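You operate a simulated robot arm through the tools that you are given. There is no shell and no other tool.

The job below is to be done with a simulated robot arm. You get a single attempt, and the scene is never put back.

JOB
Clamp the green board and fit the capacitor named on the card inside the white flap.
Fine: black lever down on the board; stripe to the white bar, flush; shut the flap again.
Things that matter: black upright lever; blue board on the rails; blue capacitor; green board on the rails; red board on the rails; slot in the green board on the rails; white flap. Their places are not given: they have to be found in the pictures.

It is judged by the outcome, as a careful person would: the job done as asked, and still so three seconds after it is handed in. It fails if anything else is knocked over, pushed out of place, dropped, spilled or broken.

ROBOT AND FRAMES
A 7-joint arm with a two-finger parallel gripper, fixed in place. Base frame: the origin is on the floor under the middle of its stand, x ahead of it, y to its left, z up; the work surface is at about z = 0.8. Readings come in m, rad, newtons and seconds.
It reaches about 1.479 m from its shoulder. Its first joint turns from -2.897 to 2.897 rad. Payload 4.4 kg.
The tool frame sits at the grasp point between the pads (the TCP): z along the fingers, y along the line on which they close. The tips reach 0.023 m beyond it. The gripper opens to 0.094 m. The fingers are 0.038 m wide and 0.01 m thick; the gripper's body (0.054 by 0.096 m) begins 0.039 m behind the TCP.
Orientation is told as [roll, pitch, yaw] about the base's x, y, z axes, in that order, counted from this pose: with the fingers straight down and closing along the base's y, the tool's x points along the base's -x, its y along +y and its z along -z.

CONTROLS
- The arm moves only by the tool apply_moves. Its argument "commands" is a list of rows, each a list of 6 numbers: the shift along the tool's x, y, z in units of 500 mm (1.0 is 500 mm), then the turn, a rotation vector about the tool's x, y, z in units of 60 degrees (1.0 is 60 degrees). In form: [[dx, dy, dz, ax, ay, az], ...]. A call has 1 to 20 rows; each row is the pose to reach, as a shift and turn from the pose commanded when the call began, along the tool's axes at that moment. "claw" is the gripper command, from -1 (shut) to 1 (fully open), values between in proportion, set as the call begins (left out, the last holds). A call with a number of a shift or a turn outside -1 to 1 is refused whole. Rows are played at 5 a second. More than 0.05 m and 0.15 rad between two rows, or a gripper value outside its range, and nothing of the call is played. Where a pose cannot be reached the arm comes as near as it can. A force on the tool above 50 N (or 10 N above the force at the start of the call, whichever is more), or a blocked arm, ends the call early, and 0.2 s more pass. The fingers move at their own pace (about 0.072 m/s each) and stop on an object; they squeeze with about 26 N. The grip force told is the motor's: it shows also when the fingers shut on nothing. Time passes only in rows, and 0.2 s behind the last, so rows that repeat a pose let the fingers close. It gives the time, the measured TCP pose, the force on the tool (base axes), the opening and the grip force at its end, in the units of the frame above (readings bear some noise), with the torque about the TCP (base axes, N m) and any sound that the robot's microphone picked up.
- Cameras (640 x 400 px; columns grow to the right, rows downward): "scene" is fixed at [0.398, -0.6511, 1.4094]; the picture's right is [0.95, -0.30, 0.00], its down [-0.12, -0.38, -0.92] and it looks along [0.28, 0.88, -0.39] (base axes); focal length 374 px, centre (320, 200). "wrist" rides on the gripper at [0.086, 0.016, -0.075] in the tool frame; the picture's right is [-0.18, 0.98, 0.00], its down [-0.58, -0.11, -0.81] and it looks along [-0.79, -0.15, 0.59] (tool axes); focal length 243 px, centre (320, 200).
- grab_frame(camera): a new picture of that camera. No time passes.
- measure_at(camera, pixels): for up to 12 pixels [column, row] of the newest picture of that camera ("zoom" is the newest enlarged one), the place [x, y, z] in the base frame of the surface seen there, good to about 0.002 m, but the place of the scene camera against the robot may be out by one fixed shift of up to 0.012 m in any direction. No time passes.
- zoom(camera, box): a new picture of the part [left, top, right, bottom] of that camera's present view, enlarged. No time passes.
- job_done(): hands the job in; it is judged then, once.

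Unless the task says otherwise, let go and move clear before handing in.

The tools are called after ">>>" by a JSON object that holds its "api" and its "payload". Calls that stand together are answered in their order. apply_moves: Moves the arm, as the interface text tells. Its arguments: {"type":"object","properties":{"commands":{"type":"array","items":{"type":"array","items":{"type":"number"}}},"claw":{"type":"number"}},"required":["commands"]} The other tools are called the same way: grab_frame (camera) takes a picture; measure_at (camera, pixels) gives the place of the surface under pixels of a picture; zoom (camera, box) takes an enlarged picture of a part of a camera's view; job_done () hands the job in.

At the start:

```text
time: 0.0
position: [0.5047, 0.5285, 1.1208]
ee_rot: [0.001, -0.001, 0.0]
wrist_force: [-0.4, -0.2, -0.1]
moment: [-0.05, 0.03, -0.02]
finger_gap: 0.0939
finger_force: 0.0
```

scene: 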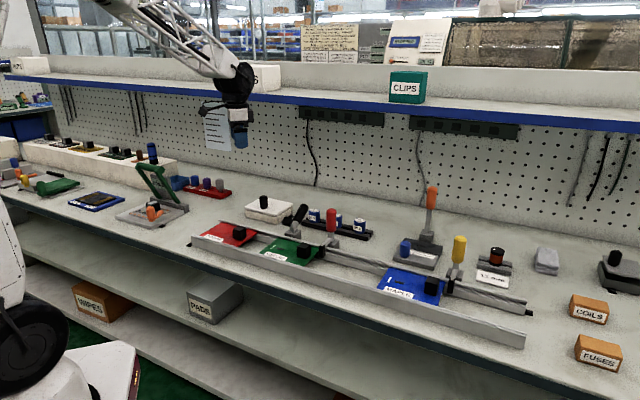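
wrist: 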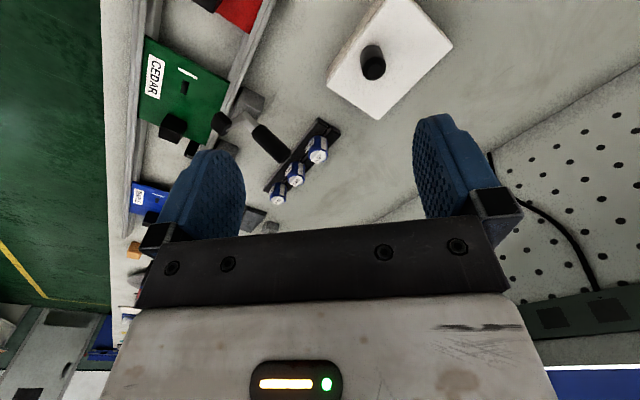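

The scene picture shows a rail with red, green and blue boards around (230-440, 220-300), levers behind them, a white box with a black knob at (268,207), and blue capacitors in a black rack at (345,222). I will zoom in on these parts to identify everything.

>>> {"api": "zoom", "payload": {"camera": "scene", "box": [180, 180, 380, 305]}}

>>> {"api": "zoom", "payload": {"camera": "scene", "box": [360, 180, 560, 305]}}

>>> {"api": "zoom", "payload": {"camera": "scene", "box": [0, 130, 240, 280]}}

>>> {"api": "zoom", "payload": {"camera": "wrist", "box": [100, 0, 480, 240]}}

```text
3.20 times, centred on (280, 242) of scene
```

zoom: 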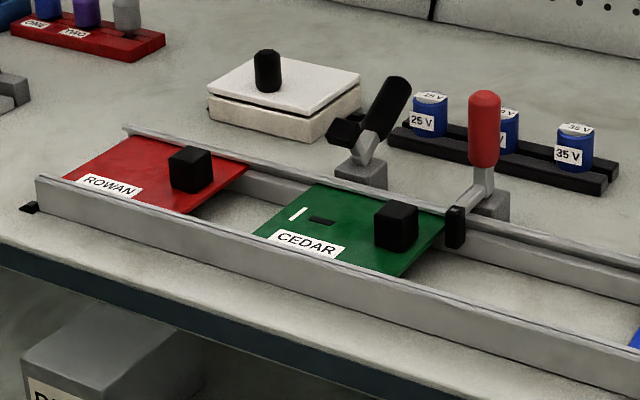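

```text
3.20 times, centred on (460, 242) of scene
```

zoom: 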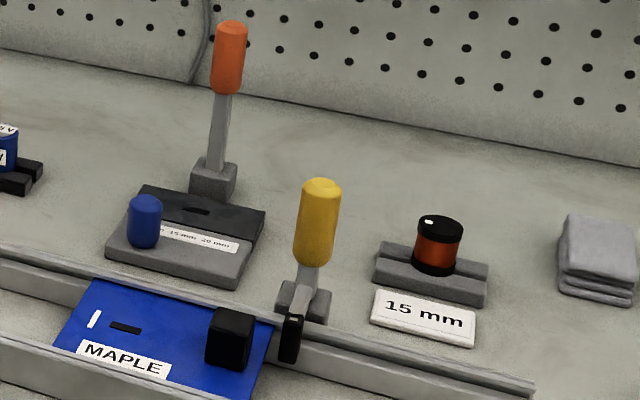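

```text
2.67 times, centred on (120, 205) of scene
```

zoom: 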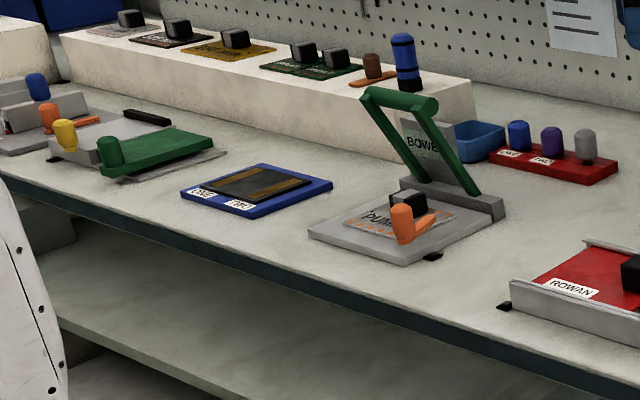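

```text
1.67 times, centred on (290, 120) of wrist
```

zoom: 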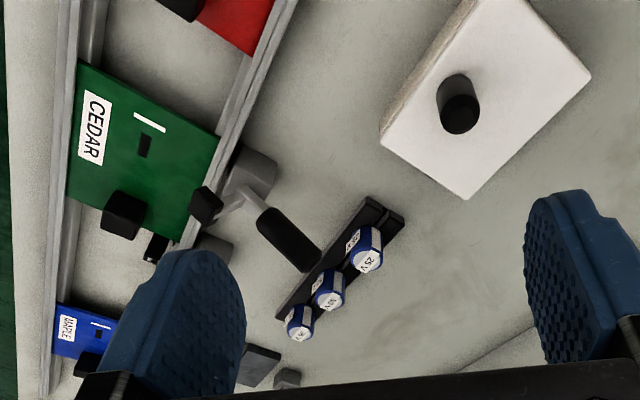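

The zooms show the CEDAR green board with slot and white bar, a black lever leaning back with its pad raised, three blue capacitors (25 V, ?, 35 V) in a black rack and a white lid with a black knob. I will measure these places with both cameras.

>>> {"api": "measure_at", "payload": {"camera": "wrist", "pixels": [[187, 87], [189, 72], [172, 127], [223, 122], [270, 142], [318, 155], [296, 181], [278, 200], [373, 60], [330, 80], [450, 40], [380, 118]]}}

>>> {"api": "measure_at", "payload": {"camera": "scene", "pixels": [[280, 248], [273, 246], [303, 250], [287, 220], [303, 210], [314, 211], [338, 215], [360, 221], [263, 197], [246, 207], [331, 212], [322, 251]]}}

>>> {"api": "zoom", "payload": {"camera": "wrist", "box": [130, 20, 290, 120]}}

>>> {"api": "zoom", "payload": {"camera": "wrist", "box": [180, 80, 340, 220]}}

>>> {"api": "zoom", "payload": {"camera": "scene", "box": [275, 195, 385, 265]}}

>>> {"api": "zoom", "payload": {"camera": "scene", "box": [230, 185, 310, 235]}}

```text
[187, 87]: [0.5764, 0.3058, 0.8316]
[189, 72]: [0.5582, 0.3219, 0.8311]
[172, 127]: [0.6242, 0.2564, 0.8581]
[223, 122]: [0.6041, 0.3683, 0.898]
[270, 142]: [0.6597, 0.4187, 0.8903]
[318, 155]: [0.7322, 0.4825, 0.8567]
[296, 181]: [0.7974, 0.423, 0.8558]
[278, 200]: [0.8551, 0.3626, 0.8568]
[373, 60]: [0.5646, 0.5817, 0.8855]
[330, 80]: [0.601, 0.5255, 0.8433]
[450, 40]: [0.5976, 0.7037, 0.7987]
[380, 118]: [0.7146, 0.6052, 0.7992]
```

```text
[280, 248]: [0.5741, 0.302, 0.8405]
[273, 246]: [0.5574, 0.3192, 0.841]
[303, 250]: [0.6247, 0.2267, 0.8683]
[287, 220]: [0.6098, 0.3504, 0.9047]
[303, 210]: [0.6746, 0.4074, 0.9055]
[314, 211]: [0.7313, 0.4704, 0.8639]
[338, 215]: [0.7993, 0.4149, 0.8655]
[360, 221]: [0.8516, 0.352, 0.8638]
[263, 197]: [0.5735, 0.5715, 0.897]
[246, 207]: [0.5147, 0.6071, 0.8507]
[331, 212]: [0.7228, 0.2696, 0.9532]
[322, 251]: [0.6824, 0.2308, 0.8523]
```

```text
4.00 times, centred on (210, 70) of wrist
```

zoom: 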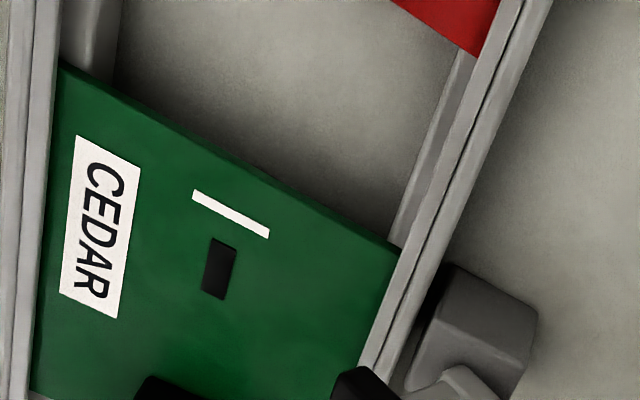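

```text
2.86 times, centred on (260, 150) of wrist
```

zoom: 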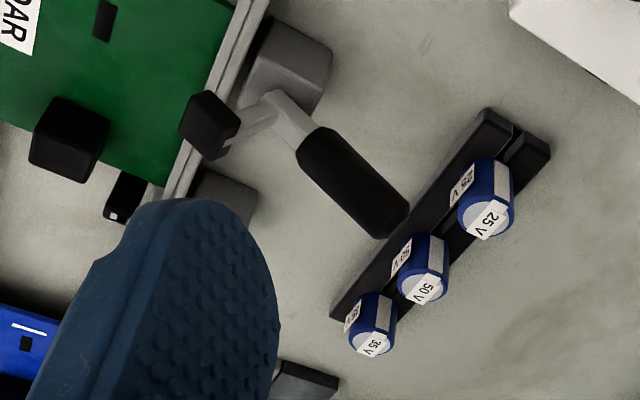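

```text
5.71 times, centred on (330, 230) of scene
```

zoom: 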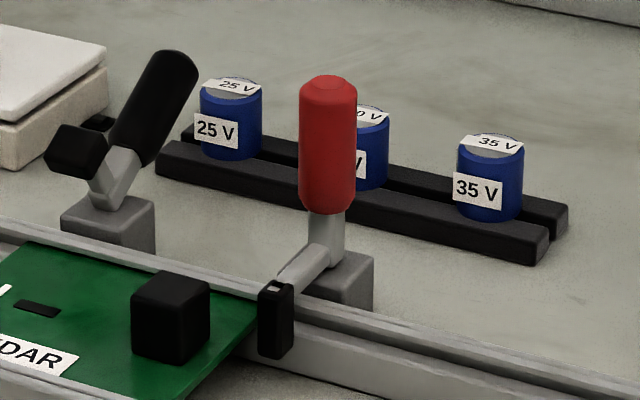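

```text
8.00 times, centred on (270, 210) of scene
```

zoom: 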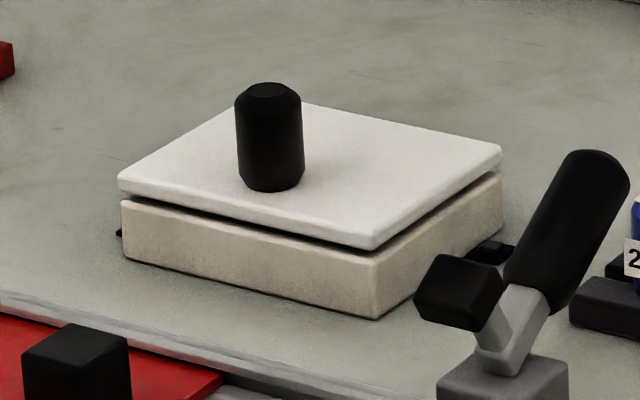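

The scene frame sits off from the wrist frame by roughly (+0.002, +0.004, -0.009); 25, 50 and 35 V capacitors carry a light grey stripe on the side turned away from the label. I will zoom in on the white lid and the slot in the wrist picture and measure their corners.

>>> {"api": "zoom", "payload": {"camera": "wrist", "box": [310, 0, 470, 130]}}

>>> {"api": "measure_at", "payload": {"camera": "wrist", "pixels": [[329, 76], [376, 0], [452, 42], [381, 116], [372, 48], [350, 40], [420, 60], [385, 100], [340, 72]]}}

>>> {"api": "measure_at", "payload": {"camera": "scene", "pixels": [[246, 209], [308, 200], [331, 204], [316, 215], [262, 208], [300, 205], [285, 203], [285, 212]]}}

```text
3.08 times, centred on (390, 65) of wrist
```

zoom: 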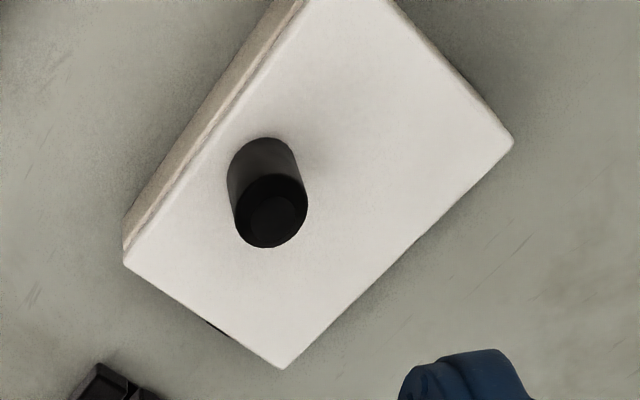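

```text
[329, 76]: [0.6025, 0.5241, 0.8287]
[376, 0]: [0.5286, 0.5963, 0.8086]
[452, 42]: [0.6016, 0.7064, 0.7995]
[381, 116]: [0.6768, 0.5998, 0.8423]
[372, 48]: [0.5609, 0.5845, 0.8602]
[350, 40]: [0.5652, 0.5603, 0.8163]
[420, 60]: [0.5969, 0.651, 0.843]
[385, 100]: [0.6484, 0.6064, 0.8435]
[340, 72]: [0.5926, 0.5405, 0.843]
```

```text
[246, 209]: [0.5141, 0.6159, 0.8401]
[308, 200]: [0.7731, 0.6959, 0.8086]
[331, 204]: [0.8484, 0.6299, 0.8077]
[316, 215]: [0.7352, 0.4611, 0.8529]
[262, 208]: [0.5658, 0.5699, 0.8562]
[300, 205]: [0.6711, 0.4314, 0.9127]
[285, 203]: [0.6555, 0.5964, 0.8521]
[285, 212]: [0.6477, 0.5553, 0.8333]
```

The lid top lies at z ≈ 0.843 with corners near (0.60,0.52), (0.68,0.60), and the knob sits off-centre towards the rail side, so the hinge is likely on the far (+x,+y) edge. Next I move the wrist camera to get a close view of the green board and the black lever.

>>> {"api": "apply_moves", "payload": {"commands": [[0.04, -0.056, 0.033, 0, 0, 0], [0.083, -0.112, 0.067, 0, 0, 0], [0.125, -0.168, 0.1, 0, 0, 0], [0.167, -0.225, 0.133, 0, 0, 0], [0.208, -0.281, 0.167, 0, 0, 0], [0.25, -0.337, 0.2, 0, 0, 0]], "claw": 1}}

>>> {"api": "grab_frame", "payload": {"camera": "wrist"}}

```text
time: 1.4
position: [0.3797, 0.3586, 1.0231]
ee_rot: [0.0, 0.001, -0.001]
wrist_force: [-0.3, -0.5, -0.1]
moment: [0.04, 0.0, 0.0]
finger_gap: 0.0938
finger_force: 0.1
```

```text
taken
```

wrist: 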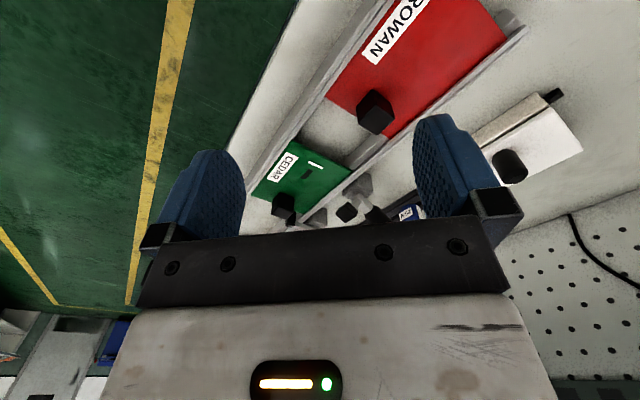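

Now the wrist picture shows the CEDAR board at (300,175) and the lever at (360,200) between the fingers. I zoom in there and measure.

>>> {"api": "zoom", "payload": {"camera": "wrist", "box": [245, 130, 415, 236]}}

>>> {"api": "measure_at", "payload": {"camera": "wrist", "pixels": [[307, 175], [315, 164], [283, 205], [346, 211], [365, 185], [376, 214], [295, 139], [351, 168], [252, 195]]}}

```text
3.76 times, centred on (330, 183) of wrist
```

zoom: 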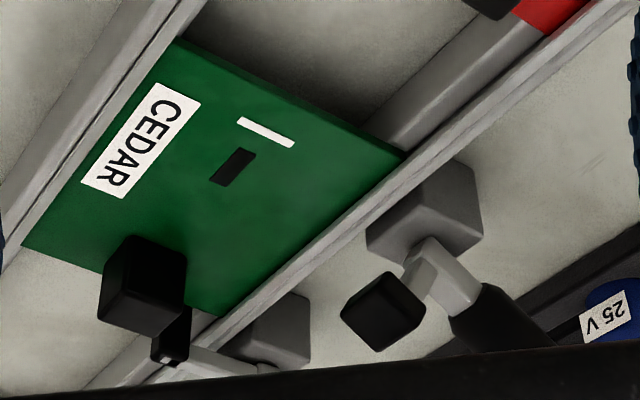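

```text
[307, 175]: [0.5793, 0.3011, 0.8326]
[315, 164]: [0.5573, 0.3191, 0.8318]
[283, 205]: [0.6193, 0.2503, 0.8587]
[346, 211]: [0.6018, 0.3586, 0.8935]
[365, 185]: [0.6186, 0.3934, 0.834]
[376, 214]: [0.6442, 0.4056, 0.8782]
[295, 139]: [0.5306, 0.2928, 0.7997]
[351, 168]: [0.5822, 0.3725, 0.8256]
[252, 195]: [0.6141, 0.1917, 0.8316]
```

The zoom shows the board lying across both rails with the black block handle at (143,285), and the lever pad (382,312) raised over the far rail. I measure board corners, slot ends, bar ends and lever parts on this zoom.

>>> {"api": "measure_at", "payload": {"camera": "zoom", "pixels": [[182, 48], [390, 155], [213, 308], [35, 240], [248, 152], [218, 182], [241, 120], [291, 144], [232, 167], [210, 220]]}}

>>> {"api": "measure_at", "payload": {"camera": "zoom", "pixels": [[382, 312], [375, 290], [345, 320], [420, 320], [425, 205], [430, 180], [440, 255], [470, 290], [430, 295], [490, 310], [540, 340], [270, 320]]}}

```text
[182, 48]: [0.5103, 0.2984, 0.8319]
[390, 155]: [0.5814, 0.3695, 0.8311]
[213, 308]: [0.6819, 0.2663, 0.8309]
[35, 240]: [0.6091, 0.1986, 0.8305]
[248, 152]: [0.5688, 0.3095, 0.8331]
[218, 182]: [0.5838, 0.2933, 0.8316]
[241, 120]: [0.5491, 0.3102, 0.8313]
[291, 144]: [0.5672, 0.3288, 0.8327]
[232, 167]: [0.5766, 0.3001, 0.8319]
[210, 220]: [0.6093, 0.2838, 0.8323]
```

```text
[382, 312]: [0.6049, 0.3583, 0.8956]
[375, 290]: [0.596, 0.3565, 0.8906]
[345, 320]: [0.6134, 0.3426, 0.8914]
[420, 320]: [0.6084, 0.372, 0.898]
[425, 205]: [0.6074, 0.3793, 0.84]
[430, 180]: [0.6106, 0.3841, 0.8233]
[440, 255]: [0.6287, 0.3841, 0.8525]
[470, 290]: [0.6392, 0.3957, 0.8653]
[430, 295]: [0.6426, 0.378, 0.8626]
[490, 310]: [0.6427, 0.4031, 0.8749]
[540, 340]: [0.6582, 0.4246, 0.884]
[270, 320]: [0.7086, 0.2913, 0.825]
```

The board is 0.10 by 0.14 m at 45° to the base axes, top at z ≈ 0.832; slot centre near (0.576,0.301), with the white bar at its (-x,+y) end; the lever turns about the rail direction and its pad must come down towards (-x,-y). I turn the gripper 45° and move to a closer look at the lever.

>>> {"api": "apply_moves", "payload": {"commands": [[-0.05, -0.013, 0.008, 0, 0, -0.125], [-0.1, -0.027, 0.015, 0, 0, -0.25], [-0.15, -0.04, 0.023, 0, 0, -0.375], [-0.2, -0.053, 0.031, 0, 0, -0.5], [-0.25, -0.067, 0.038, 0, 0, -0.625], [-0.3, -0.08, 0.046, 0, 0, -0.75]]}}

>>> {"api": "grab_frame", "payload": {"camera": "wrist"}}

>>> {"api": "grab_frame", "payload": {"camera": "scene"}}

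```text
time: 2.8
position: [0.5298, 0.3184, 0.9972]
ee_rot: [-0.001, 0.0, 0.788]
wrist_force: [0.0, 0.2, 0.2]
moment: [0.01, -0.01, 0.01]
finger_gap: 0.094
finger_force: 0.1
```

```text
taken
```

wrist: 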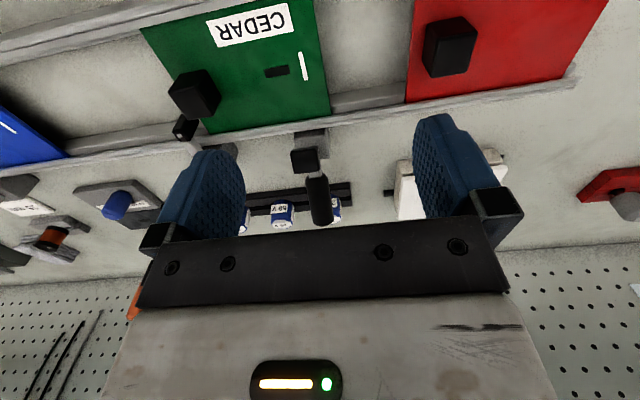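

```text
taken
```

scene: 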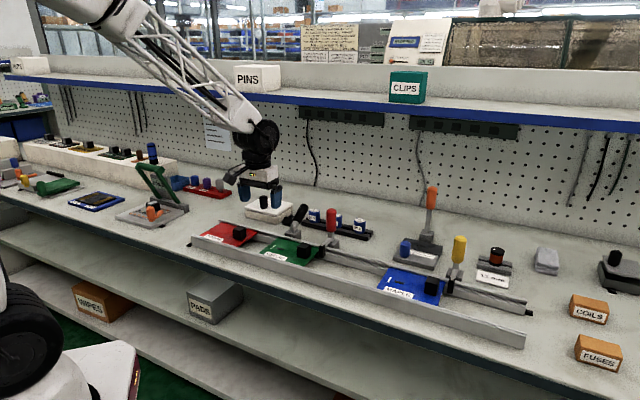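

The wrist picture now looks along +v (away from the robot) with the lever at (310,175) and its pad at (304,160). I zoom in on it and measure.

>>> {"api": "zoom", "payload": {"camera": "wrist", "box": [240, 120, 400, 220]}}

>>> {"api": "measure_at", "payload": {"camera": "zoom", "pixels": [[256, 160], [226, 160], [290, 160], [255, 120], [310, 75], [320, 145], [315, 185], [318, 260], [318, 340], [282, 300], [355, 300], [322, 400]]}}

>>> {"api": "zoom", "payload": {"camera": "wrist", "box": [220, 40, 350, 130]}}

>>> {"api": "measure_at", "payload": {"camera": "wrist", "pixels": [[276, 71], [264, 73], [289, 69], [301, 53], [309, 81], [305, 66], [319, 217], [318, 190], [312, 180]]}}

```text
4.00 times, centred on (320, 170) of wrist
```

zoom: 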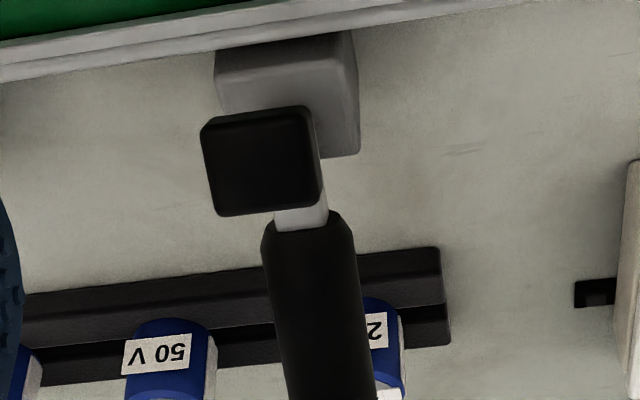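

```text
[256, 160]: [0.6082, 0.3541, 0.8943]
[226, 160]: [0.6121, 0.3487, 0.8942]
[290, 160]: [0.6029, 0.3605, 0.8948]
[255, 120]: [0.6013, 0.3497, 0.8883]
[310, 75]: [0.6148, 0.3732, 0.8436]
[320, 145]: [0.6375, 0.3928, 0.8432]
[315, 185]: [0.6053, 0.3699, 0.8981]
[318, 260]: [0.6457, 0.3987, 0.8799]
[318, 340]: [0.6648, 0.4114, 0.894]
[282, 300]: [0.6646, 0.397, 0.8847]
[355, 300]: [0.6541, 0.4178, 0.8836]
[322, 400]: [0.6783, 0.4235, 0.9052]
```

```text
4.44 times, centred on (285, 85) of wrist
```

zoom: 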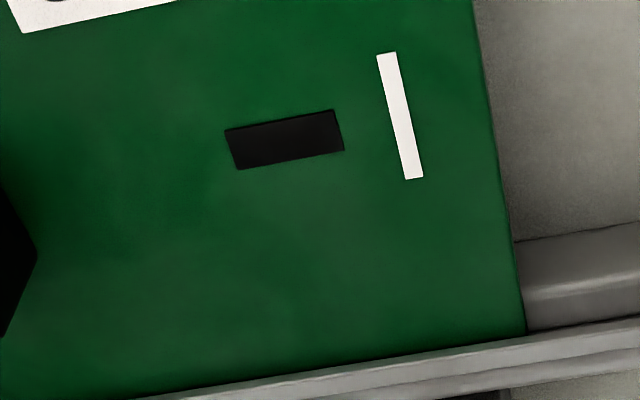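

```text
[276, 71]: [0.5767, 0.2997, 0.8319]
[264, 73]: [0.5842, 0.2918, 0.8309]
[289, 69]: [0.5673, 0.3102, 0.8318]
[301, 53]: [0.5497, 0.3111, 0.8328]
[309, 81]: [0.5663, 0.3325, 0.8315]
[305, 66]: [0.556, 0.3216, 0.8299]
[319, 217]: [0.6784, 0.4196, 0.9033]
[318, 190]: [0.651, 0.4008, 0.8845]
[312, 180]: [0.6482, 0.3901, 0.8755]
```

The handle leans at about 32° above horizontal towards +v (points (0.6457,0.3987,0.880) to (0.678,0.4235,0.905)), with the pivot near (v 0.712, z 0.848) in the plane across the rails. I move the open gripper above the handle, tilted slightly, and check alignment.

>>> {"api": "apply_moves", "payload": {"commands": [[-0.07, -0.011, 0.0, 0, 0.05, 0], [-0.14, -0.023, 0.0, 0, 0.1, 0], [-0.21, -0.034, 0.0, 0, 0.15, 0], [-0.28, -0.046, 0.02, 0, 0.2, 0], [-0.352, -0.057, 0.04, 0, 0.25, 0]], "claw": 1}}

>>> {"api": "grab_frame", "payload": {"camera": "wrist"}}

>>> {"api": "zoom", "payload": {"camera": "scene", "box": [230, 140, 390, 260]}}

```text
time: 4.0
position: [0.6727, 0.4234, 0.979]
ee_rot: [0.0, 0.264, 0.785]
wrist_force: [0.0, 0.9, 0.4]
moment: [0.01, -0.03, 0.01]
finger_gap: 0.0941
finger_force: 0.0
```

```text
taken
```

wrist: 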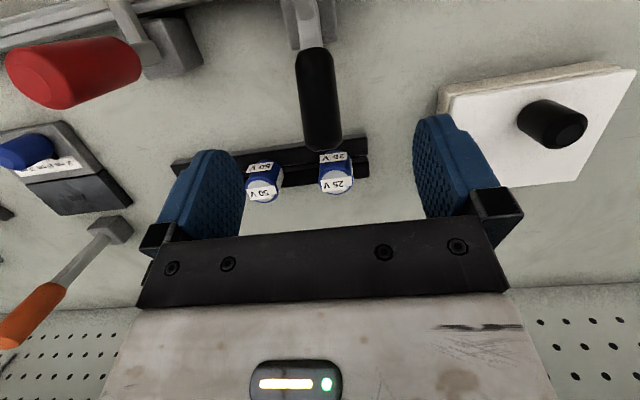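

```text
3.33 times, centred on (310, 200) of scene
```

zoom: 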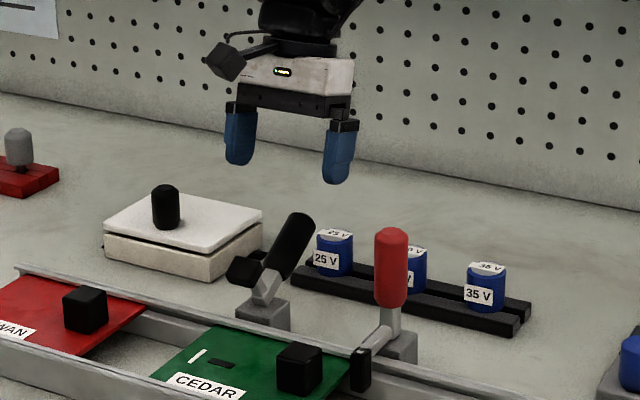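

The gripper is above the handle with its tip now visible at (322,145) in the wrist picture. I measure points along the handle to fix its axis and tip.

>>> {"api": "measure_at", "payload": {"camera": "wrist", "pixels": [[314, 55], [318, 80], [320, 110], [322, 130], [323, 140], [305, 110], [336, 105], [310, 30], [336, 178], [264, 185], [548, 125], [470, 100]]}}

>>> {"api": "zoom", "payload": {"camera": "wrist", "box": [230, 0, 410, 212]}}

```text
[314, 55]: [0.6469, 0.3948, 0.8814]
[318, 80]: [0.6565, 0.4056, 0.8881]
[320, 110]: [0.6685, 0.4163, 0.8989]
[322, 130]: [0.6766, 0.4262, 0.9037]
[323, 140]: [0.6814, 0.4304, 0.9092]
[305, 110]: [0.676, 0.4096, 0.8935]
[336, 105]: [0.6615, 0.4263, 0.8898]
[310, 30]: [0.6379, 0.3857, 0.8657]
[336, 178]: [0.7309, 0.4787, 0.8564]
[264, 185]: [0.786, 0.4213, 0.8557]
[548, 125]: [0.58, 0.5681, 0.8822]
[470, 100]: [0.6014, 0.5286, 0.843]
```

```text
1.89 times, centred on (320, 106) of wrist
```

zoom: 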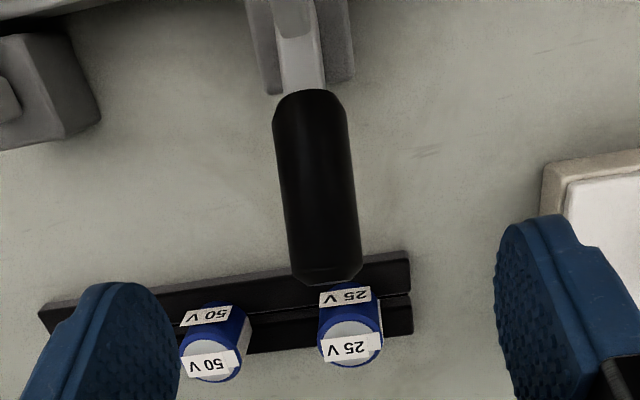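

The handle axis passes about (v 0.776, z 0.889) at u ≈ 0.1775, tip near v 0.79, and the fingers straddle it evenly. I lower straight down by 0.09 m and then close on it.

>>> {"api": "apply_moves", "payload": {"commands": [[-0.0116, -0.001, 0.0435, 0, 0, 0], [-0.0233, -0.002, 0.087, 0, 0, 0], [-0.035, -0.002, 0.1304, 0, 0, 0], [-0.0466, -0.002, 0.1739, 0, 0, 0]], "claw": 1}}

>>> {"api": "grab_frame", "payload": {"camera": "wrist"}}

```text
time: 5.0
position: [0.6744, 0.4214, 0.8898]
ee_rot: [0.0, 0.263, 0.787]
wrist_force: [-0.2, -0.4, 0.1]
moment: [-0.01, -0.02, -0.01]
finger_gap: 0.094
finger_force: 0.1
```

```text
taken
```

wrist: 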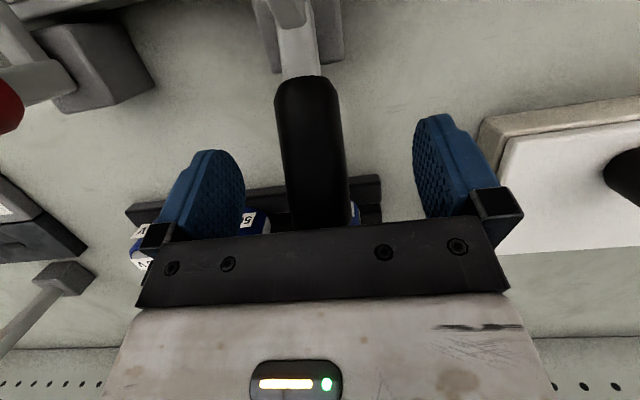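

The handle is between the fingers with no contact force. I close the gripper on it while holding the pose.

>>> {"api": "apply_moves", "payload": {"commands": [[0, 0, 0, 0, 0, 0], [0, 0, 0, 0, 0, 0], [0, 0, 0, 0, 0, 0], [0, 0, 0, 0, 0, 0], [0, 0, 0, 0, 0, 0]], "claw": -1}}

```text
time: 6.3
position: [0.675, 0.4202, 0.8891]
ee_rot: [-0.002, 0.262, 0.785]
wrist_force: [9.3, -8.1, -3.8]
moment: [0.39, 0.1, -0.6]
finger_gap: 0.0297
finger_force: 45.1
stopped in row 5: the force on the tool passed its limit at 51 N (the readings are from after the stop); the commanded pose is now the measured one
```

The fingers stopped on the handle at 0.0297 m, with about 12 N left sideways along the rail direction, so the handle sits a bit more to +u. I nudge 1.5 mm that way to relieve it.

>>> {"api": "apply_moves", "payload": {"commands": [[0, -0.0015, 0, 0, 0, 0], [0, -0.003, 0, 0, 0, 0], [0, -0.003, 0, 0, 0, 0]], "claw": -1}}

```text
time: 7.1
position: [0.6765, 0.4222, 0.8889]
ee_rot: [0.0, 0.262, 0.788]
wrist_force: [-12.7, 15.8, -7.8]
moment: [0.64, 0.05, -0.67]
finger_gap: 0.0293
finger_force: 45.0
```

The sideways force flipped to about -20 N, so the balance point is about 0.9 mm back. I move back by that.

>>> {"api": "apply_moves", "payload": {"commands": [[0, 0.0018, 0, 0, 0, 0], [0, 0.0018, 0, 0, 0, 0]], "claw": -1}}

```text
time: 7.7
position: [0.6762, 0.4204, 0.8885]
ee_rot: [-0.001, 0.263, 0.785]
wrist_force: [2.9, 11.6, -17.6]
moment: [1.07, -0.57, -0.73]
finger_gap: 0.0297
finger_force: 45.0
```

The remaining force (≈20 N) lies along the lever's own turning direction, so the lever resists with some friction and the grip is good. I now swing it through the first part of the arc (12°), turning the gripper with it.

>>> {"api": "apply_moves", "payload": {"commands": [[0.0056, 0, -0.0052, 0, -0.05, 0], [0.0113, 0, -0.0103, 0, -0.1, 0], [0.0174, 0, -0.015, 0, -0.15, 0], [0.0236, 0, -0.0194, 0, -0.2, 0]], "claw": -1}}

>>> {"api": "grab_frame", "payload": {"camera": "wrist"}}

>>> {"api": "zoom", "payload": {"camera": "scene", "box": [230, 140, 390, 260]}}

```text
time: 8.7
position: [0.6674, 0.4143, 0.9024]
ee_rot: [-0.001, 0.055, 0.784]
wrist_force: [5.6, -21.1, -22.5]
moment: [-0.1, -0.65, 0.69]
finger_gap: 0.0297
finger_force: 44.4
```

```text
taken
```

wrist: 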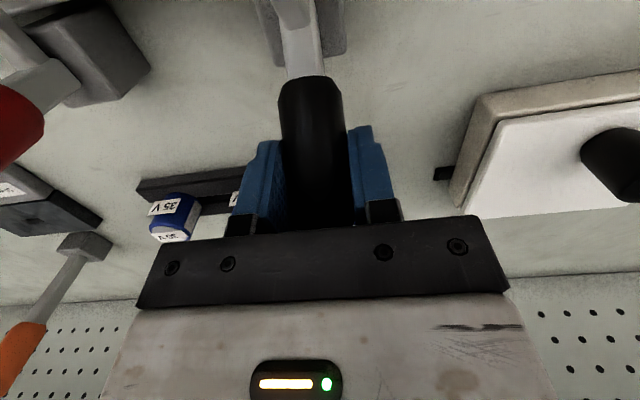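

```text
3.33 times, centred on (310, 200) of scene
```

zoom: 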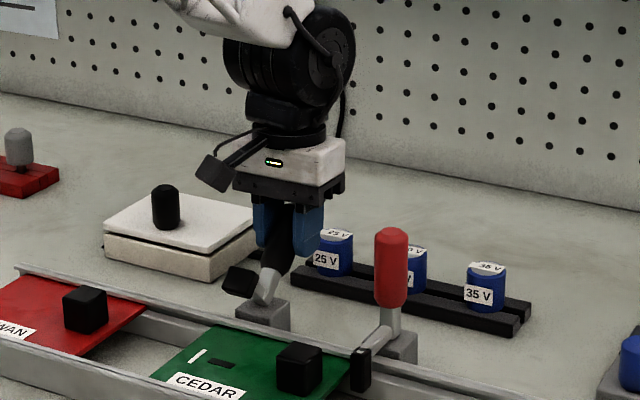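

The lever follows well: its pad at (238,280) in the zoom is coming down, though forces show about 1 mm of radial and sideways offset. I correct for that and continue 18° more.

>>> {"api": "apply_moves", "payload": {"commands": [[0.006, -0.0008, -0.0048, 0, -0.05, 0], [0.0119, -0.0016, -0.0096, 0, -0.1, 0], [0.0183, -0.0016, -0.0137, 0, -0.15, 0], [0.0247, -0.0016, -0.0178, 0, -0.2, 0], [0.0312, -0.0016, -0.0216, 0, -0.25, 0], [0.0377, -0.0016, -0.0254, 0, -0.3, 0]], "claw": -1}}

>>> {"api": "zoom", "payload": {"camera": "scene", "box": [230, 140, 390, 260]}}

```text
time: 10.1
position: [0.6563, 0.4009, 0.9145]
ee_rot: [-0.002, -0.263, 0.785]
wrist_force: [-21.0, 7.2, -15.7]
moment: [0.46, 0.81, -0.42]
finger_gap: 0.0299
finger_force: 45.4
```

```text
3.33 times, centred on (310, 200) of scene
```

zoom: 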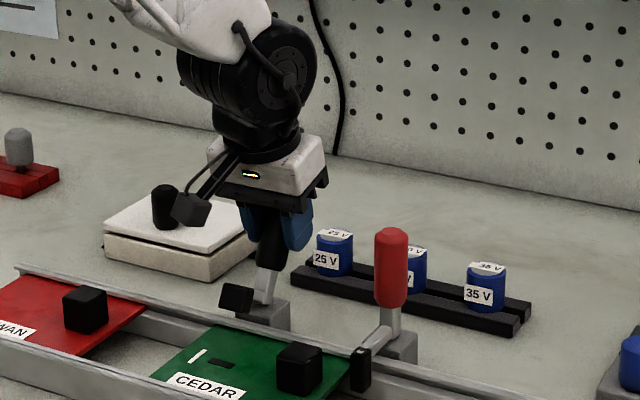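

The pad is lower still and forces show the handle wants another ~1 mm radially inward and a hair back sideways. I continue 18° more with those corrections.

>>> {"api": "apply_moves", "payload": {"commands": [[0.006, 0.0004, -0.0047, 0, -0.05, 0], [0.0119, 0.0008, -0.0093, 0, -0.1, 0], [0.0181, 0.0008, -0.0134, 0, -0.15, 0], [0.0244, 0.0008, -0.0175, 0, -0.2, 0], [0.0309, 0.0008, -0.0211, 0, -0.25, 0], [0.0374, 0.0008, -0.0247, 0, -0.3, 0]], "claw": -1}}

>>> {"api": "zoom", "payload": {"camera": "scene", "box": [230, 160, 390, 280]}}

>>> {"api": "grab_frame", "payload": {"camera": "wrist"}}

```text
time: 11.5
position: [0.6423, 0.3874, 0.9226]
ee_rot: [-0.002, -0.577, 0.785]
wrist_force: [-4.9, 14.4, -11.4]
moment: [1.2, 0.42, -0.47]
finger_gap: 0.0298
finger_force: 45.5
```

```text
3.33 times, centred on (310, 220) of scene
```

zoom: 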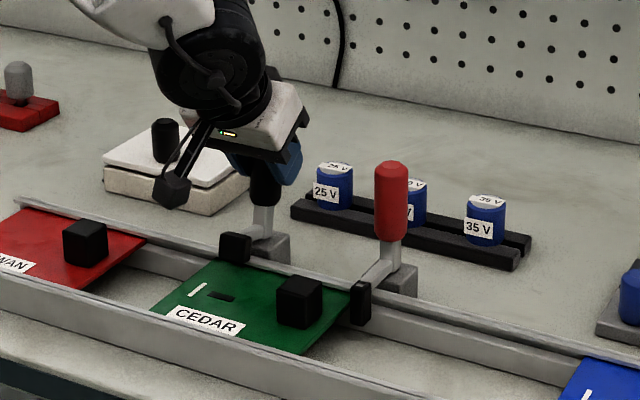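

```text
taken
```

wrist: 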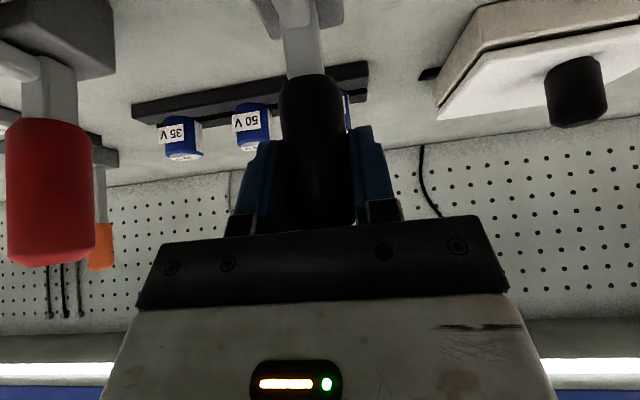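

The pad at (235,247) is now just above the green board's far edge, over the board. I continue by 12° in small steps.

>>> {"api": "apply_moves", "payload": {"commands": [[0.0057, 0.0006, -0.0047, 0, -0.05, 0], [0.0114, 0.0008, -0.0094, 0, -0.1, 0], [0.0174, 0.0008, -0.0137, 0, -0.15, 0], [0.0235, 0.0008, -0.0179, 0, -0.2, 0]], "claw": -1}}

>>> {"api": "zoom", "payload": {"camera": "scene", "box": [250, 200, 350, 275]}}

```text
time: 12.5
position: [0.6316, 0.3763, 0.923]
ee_rot: [-0.001, -0.787, 0.785]
wrist_force: [-2.7, 9.8, -2.3]
moment: [-0.1, 1.63, 0.15]
finger_gap: 0.0298
finger_force: 45.0
```

```text
5.33 times, centred on (300, 238) of scene
```

zoom: 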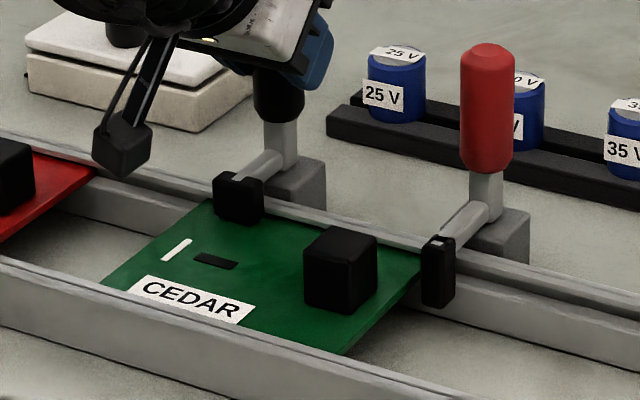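

The pad appears just about to touch the board at (240,205). I continue in 3° steps; contact should show as a rising force.

>>> {"api": "apply_moves", "payload": {"commands": [[0.0027, 0.0004, -0.0026, 0, -0.025, 0], [0.0053, 0.0005, -0.0051, 0, -0.05, 0], [0.008, 0.0005, -0.0075, 0, -0.075, 0], [0.0108, 0.0005, -0.0099, 0, -0.1, 0]], "claw": -1}}

>>> {"api": "zoom", "payload": {"camera": "scene", "box": [250, 200, 350, 275]}}

```text
time: 13.5
position: [0.6246, 0.3714, 0.9234]
ee_rot: [-0.004, -0.893, 0.787]
wrist_force: [28.5, 15.9, 4.0]
moment: [0.24, 1.03, -0.03]
finger_gap: 0.0297
finger_force: 45.4
```

```text
5.33 times, centred on (300, 238) of scene
```

zoom: 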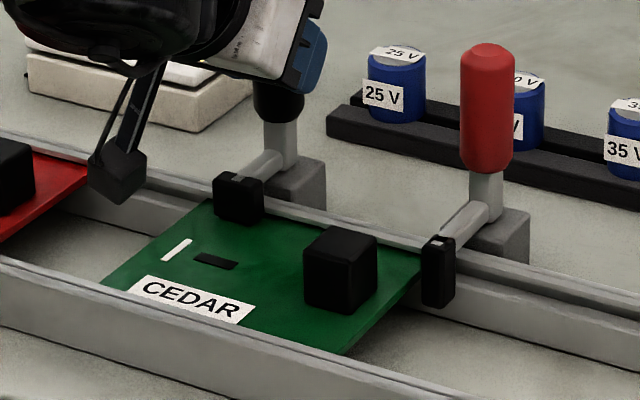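

Force on the tool rose to about 31 N against the closing direction and the pad did not move further, so it is seated on the board. I press slightly more, then open the gripper and see if it stays.

>>> {"api": "apply_moves", "payload": {"commands": [[0.001, 0, -0.001, 0, 0, 0], [0.002, 0, -0.002, 0, 0, 0], [0.002, 0, -0.002, 0, 0, 0]], "claw": -1}}

>>> {"api": "apply_moves", "payload": {"commands": [[0, 0, 0, 0, 0, 0], [0, 0, 0, 0, 0, 0], [0, 0, 0, 0, 0, 0], [0, 0, 0, 0, 0, 0]], "claw": 1}}

>>> {"api": "zoom", "payload": {"camera": "scene", "box": [250, 200, 350, 275]}}

```text
time: 14.3
position: [0.6252, 0.3713, 0.9237]
ee_rot: [-0.001, -0.892, 0.785]
wrist_force: [41.7, 7.2, 10.7]
moment: [0.66, 0.63, -0.13]
finger_gap: 0.0295
finger_force: 44.5
```

```text
time: 15.3
position: [0.6246, 0.3709, 0.9238]
ee_rot: [-0.002, -0.891, 0.786]
wrist_force: [0.5, 0.4, -0.5]
moment: [0.01, 0.02, -0.01]
finger_gap: 0.0938
finger_force: 0.1
```

```text
5.33 times, centred on (300, 238) of scene
```

zoom: 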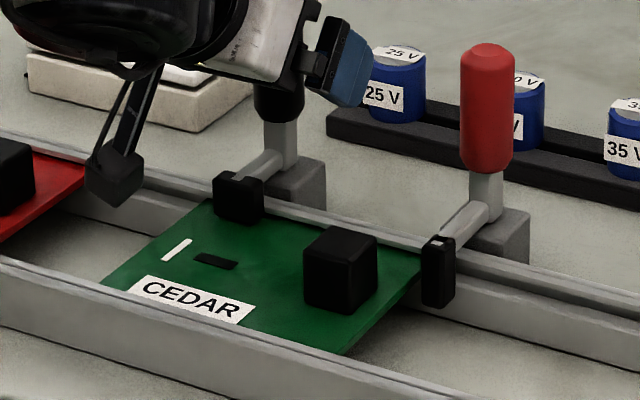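

The lever stayed down after release (pad at (240,200) on the board). I back the gripper off along its own axis and then raise it.

>>> {"api": "apply_moves", "payload": {"commands": [[0, 0, -0.06, 0, 0, 0], [0, 0, -0.12, 0, 0, 0], [0, 0, -0.18, 0, 0, 0], [0, 0, -0.24, 0, 0, 0], [-0.02, 0, -0.3, 0, 0, 0]], "claw": 1}}

>>> {"api": "zoom", "payload": {"camera": "scene", "box": [250, 200, 350, 275]}}

>>> {"api": "grab_frame", "payload": {"camera": "wrist"}}

```text
time: 16.5
position: [0.5478, 0.2913, 1.0262]
ee_rot: [-0.003, -0.89, 0.786]
wrist_force: [0.1, 0.5, 0.4]
moment: [-0.01, 0.0, -0.02]
finger_gap: 0.0939
finger_force: 0.0
```

```text
5.33 times, centred on (300, 238) of scene
```

zoom: 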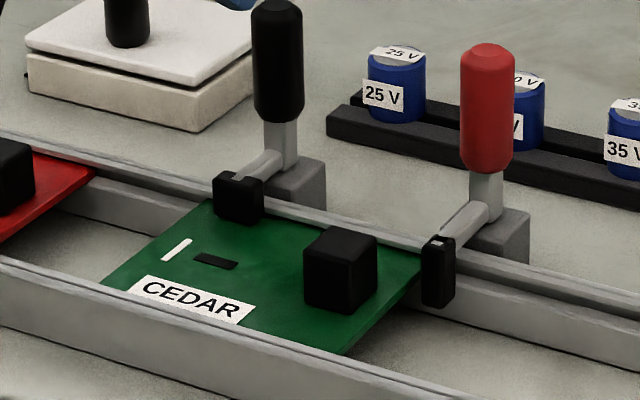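

```text
taken
```

wrist: 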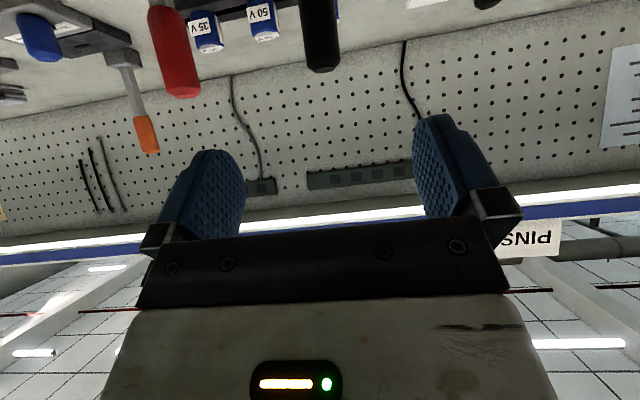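

The black lever now stands like the red one, with its pad on the board; it holds by itself. Next I move to view the white flap, levelling the gripper again.

>>> {"api": "apply_moves", "payload": {"commands": [[0, 0.055, 0, 0, 0.12, 0], [0, 0.11, 0, 0, 0.24, 0], [0, 0.165, 0, 0, 0.36, 0], [0, 0.22, 0, 0, 0.48, 0], [0, 0.275, 0, 0, 0.6, 0], [0, 0.33, 0, 0, 0.73, 0], [0, 0.38, 0, 0, 0.85, 0]], "claw": 1}}

>>> {"api": "grab_frame", "payload": {"camera": "wrist"}}

```text
time: 18.1
position: [0.413, 0.4255, 1.0257]
ee_rot: [-0.001, 0.0, 0.786]
wrist_force: [-0.8, -0.1, 0.1]
moment: [-0.02, -0.01, 0.03]
finger_gap: 0.0938
finger_force: 0.1
```

```text
taken
```

wrist: 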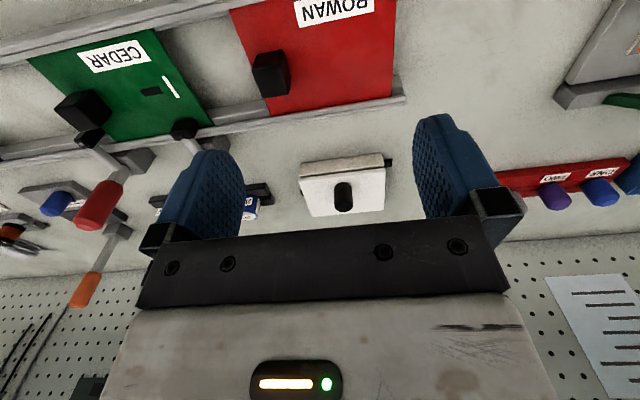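

The flap is centred at (343,185) in the wrist picture with its knob at (343,197). I zoom in and measure its corners and knob.

>>> {"api": "zoom", "payload": {"camera": "wrist", "box": [285, 140, 405, 225]}}

>>> {"api": "measure_at", "payload": {"camera": "zoom", "pixels": [[95, 200], [525, 165], [110, 380], [525, 350], [310, 240], [310, 330], [265, 300], [355, 300], [310, 300], [310, 150], [340, 370], [300, 190]]}}

```text
4.71 times, centred on (345, 182) of wrist
```

zoom: 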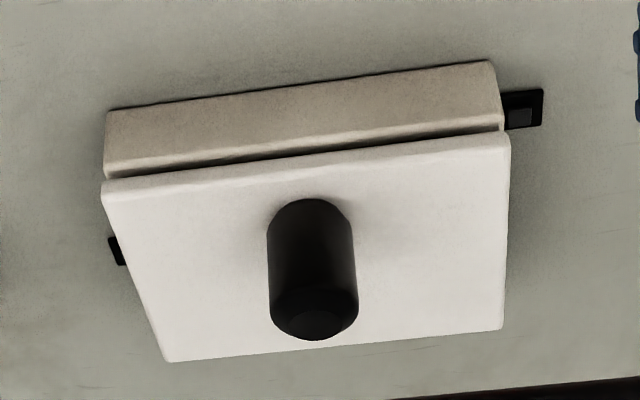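

```text
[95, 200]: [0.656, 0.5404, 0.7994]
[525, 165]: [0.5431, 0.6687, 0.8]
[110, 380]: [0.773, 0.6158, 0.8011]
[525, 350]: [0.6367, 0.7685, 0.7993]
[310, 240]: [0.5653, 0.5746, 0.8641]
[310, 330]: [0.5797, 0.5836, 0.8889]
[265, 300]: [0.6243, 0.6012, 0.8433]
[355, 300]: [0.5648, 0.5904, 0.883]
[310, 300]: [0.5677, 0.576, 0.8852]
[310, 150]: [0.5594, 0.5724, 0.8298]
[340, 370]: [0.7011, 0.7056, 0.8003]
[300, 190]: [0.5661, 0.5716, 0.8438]
```

I measure lid corners more closely, inside the edges.

>>> {"api": "measure_at", "payload": {"camera": "zoom", "pixels": [[115, 195], [500, 145], [175, 350], [495, 320], [330, 345], [300, 165], [310, 320], [275, 270], [350, 265], [340, 325], [525, 100], [115, 250]]}}

>>> {"api": "measure_at", "payload": {"camera": "scene", "pixels": [[262, 199], [263, 208], [320, 130], [250, 100], [400, 100], [262, 195]]}}

```text
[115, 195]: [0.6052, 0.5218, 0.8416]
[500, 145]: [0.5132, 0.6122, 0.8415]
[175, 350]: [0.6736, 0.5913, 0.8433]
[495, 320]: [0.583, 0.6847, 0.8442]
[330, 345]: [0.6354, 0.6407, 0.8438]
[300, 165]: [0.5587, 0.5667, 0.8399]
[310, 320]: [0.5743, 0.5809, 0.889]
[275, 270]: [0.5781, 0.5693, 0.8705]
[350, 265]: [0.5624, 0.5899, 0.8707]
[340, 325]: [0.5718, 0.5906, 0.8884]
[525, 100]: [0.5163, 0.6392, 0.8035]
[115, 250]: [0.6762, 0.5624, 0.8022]
```

```text
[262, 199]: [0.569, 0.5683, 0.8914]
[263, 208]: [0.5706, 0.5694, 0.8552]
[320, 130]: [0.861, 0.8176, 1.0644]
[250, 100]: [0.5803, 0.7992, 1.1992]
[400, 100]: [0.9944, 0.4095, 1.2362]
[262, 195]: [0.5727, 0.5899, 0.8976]
```

The lid spans v 0.795–0.898, u −0.072–0.060 at z 0.843; the knob axis is near (v 0.8215, u −0.005) with its top at 0.889, nearer the robot side, so the hinge is at the far edge (v ≈ 0.898). I go to a pre-grasp pose tilted 45° so the gripper can swing up with the flap.

>>> {"api": "apply_moves", "payload": {"commands": [[-0.055, -0.001, 0.028, 0, -0.125, 0], [-0.11, -0.002, 0.055, 0, -0.25, 0], [-0.165, -0.004, 0.083, 0, -0.375, 0], [-0.22, -0.005, 0.111, 0, -0.5, 0], [-0.275, -0.006, 0.138, 0, -0.625, 0], [-0.33, -0.0076, 0.166, 0, -0.75, 0]], "claw": 1}}

>>> {"api": "grab_frame", "payload": {"camera": "wrist"}}

>>> {"api": "zoom", "payload": {"camera": "scene", "box": [190, 130, 350, 250]}}

```text
time: 19.5
position: [0.5318, 0.541, 0.9464]
ee_rot: [0.0, -0.793, 0.786]
wrist_force: [1.0, 0.3, 4.2]
moment: [-0.18, 0.22, 0.0]
finger_gap: 0.0941
finger_force: 0.0
```

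```text
taken
```

wrist: 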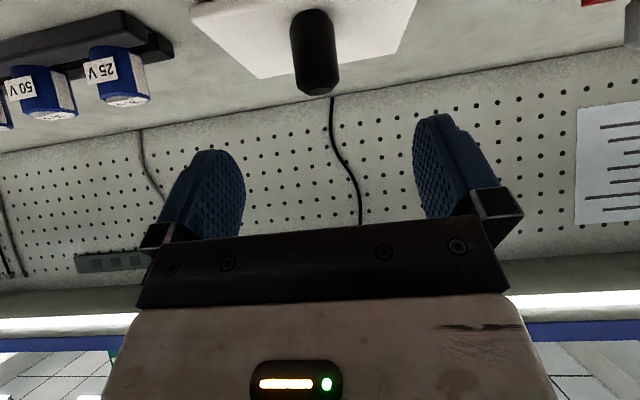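

```text
3.33 times, centred on (270, 190) of scene
```

zoom: 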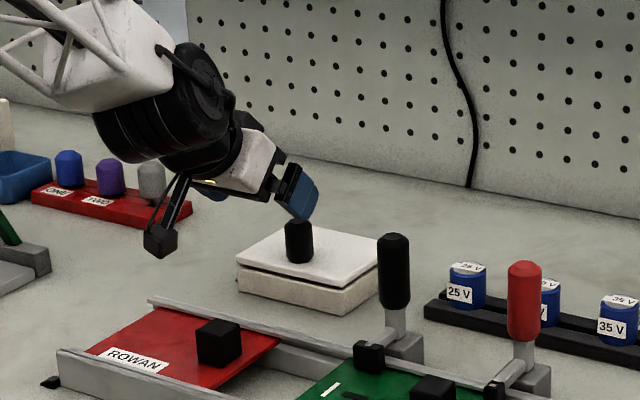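

There is a small 4 N upward force reading and z is 4 mm above the commanded height; I hold still a moment to see if it is only settling.

>>> {"api": "apply_moves", "payload": {"commands": [[0, 0, 0, 0, 0, 0], [0, 0, 0, 0, 0, 0]], "claw": 1}}

>>> {"api": "measure_at", "payload": {"camera": "wrist", "pixels": [[313, 40], [313, 75], [318, 92], [292, 50], [333, 50], [260, 50]]}}

>>> {"api": "zoom", "payload": {"camera": "scene", "box": [200, 180, 280, 240]}}

```text
time: 20.1
position: [0.5319, 0.5387, 0.9434]
ee_rot: [-0.002, -0.785, 0.784]
wrist_force: [0.5, 0.2, 0.1]
moment: [-0.01, -0.01, 0.0]
finger_gap: 0.094
finger_force: 0.1
```

```text
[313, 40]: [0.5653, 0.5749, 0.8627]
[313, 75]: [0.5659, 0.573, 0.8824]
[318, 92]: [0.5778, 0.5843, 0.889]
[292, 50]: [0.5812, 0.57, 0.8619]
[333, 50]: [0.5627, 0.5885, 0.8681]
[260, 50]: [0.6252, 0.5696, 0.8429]
```

```text
6.67 times, centred on (240, 210) of scene
```

zoom: 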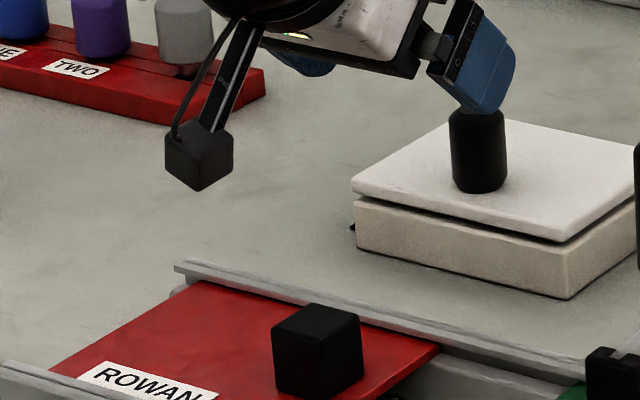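

It settled to zero force at (v 0.757, u −0.005, z 0.943), and the knob's edges confirm its centre at u ≈ −0.005, v ≈ 0.82. I advance 0.09 m along the fingers to straddle the knob.

>>> {"api": "apply_moves", "payload": {"commands": [[0, 0, 0.045, 0, 0, 0], [0, 0, 0.09, 0, 0, 0], [0, 0, 0.135, 0, 0, 0], [0, 0, 0.178, 0, 0, 0], [0, 0, 0.178, 0, 0, 0]], "claw": 1}}

>>> {"api": "zoom", "payload": {"camera": "scene", "box": [200, 170, 320, 260]}}

>>> {"api": "grab_frame", "payload": {"camera": "wrist"}}

```text
time: 21.3
position: [0.5763, 0.5848, 0.8807]
ee_rot: [-0.003, -0.785, 0.784]
wrist_force: [0.0, 0.1, 0.4]
moment: [-0.03, 0.01, 0.01]
finger_gap: 0.0941
finger_force: 0.0
```

```text
4.44 times, centred on (260, 215) of scene
```

zoom: 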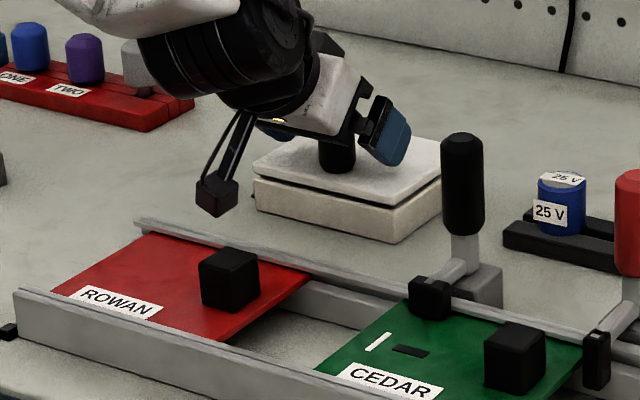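

```text
taken
```

wrist: 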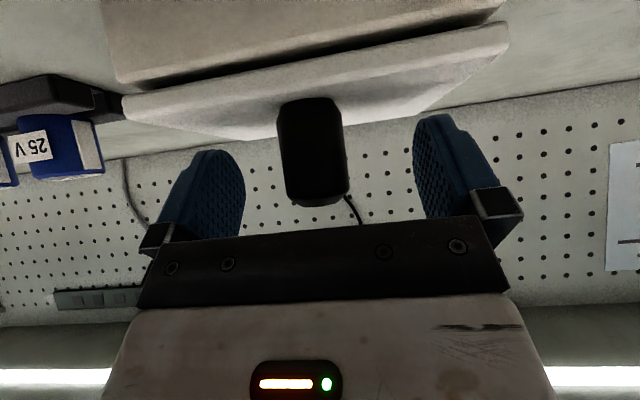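

The knob sits between the fingers, slightly to the left as the lever did (centre (312,150)), so I shift 1.5 mm to +u and then close.

>>> {"api": "apply_moves", "payload": {"commands": [[0, -0.0015, 0, 0, 0, 0], [0, -0.003, 0, 0, 0, 0]], "claw": 1}}

>>> {"api": "apply_moves", "payload": {"commands": [[0, 0, 0, 0, 0, 0], [0, 0, 0, 0, 0, 0], [0, 0, 0, 0, 0, 0], [0, 0, 0, 0, 0, 0], [0, 0, 0, 0, 0, 0]], "claw": -1}}

```text
time: 21.9
position: [0.5773, 0.5832, 0.8785]
ee_rot: [0.001, -0.784, 0.785]
wrist_force: [-0.6, -0.4, 0.2]
moment: [0.0, 0.01, -0.04]
finger_gap: 0.094
finger_force: 0.1
```

```text
time: 23.1
position: [0.5772, 0.5839, 0.8789]
ee_rot: [-0.002, -0.786, 0.785]
wrist_force: [-6.6, 7.0, -0.3]
moment: [0.57, 0.59, -0.06]
finger_gap: 0.0293
finger_force: 45.2
```

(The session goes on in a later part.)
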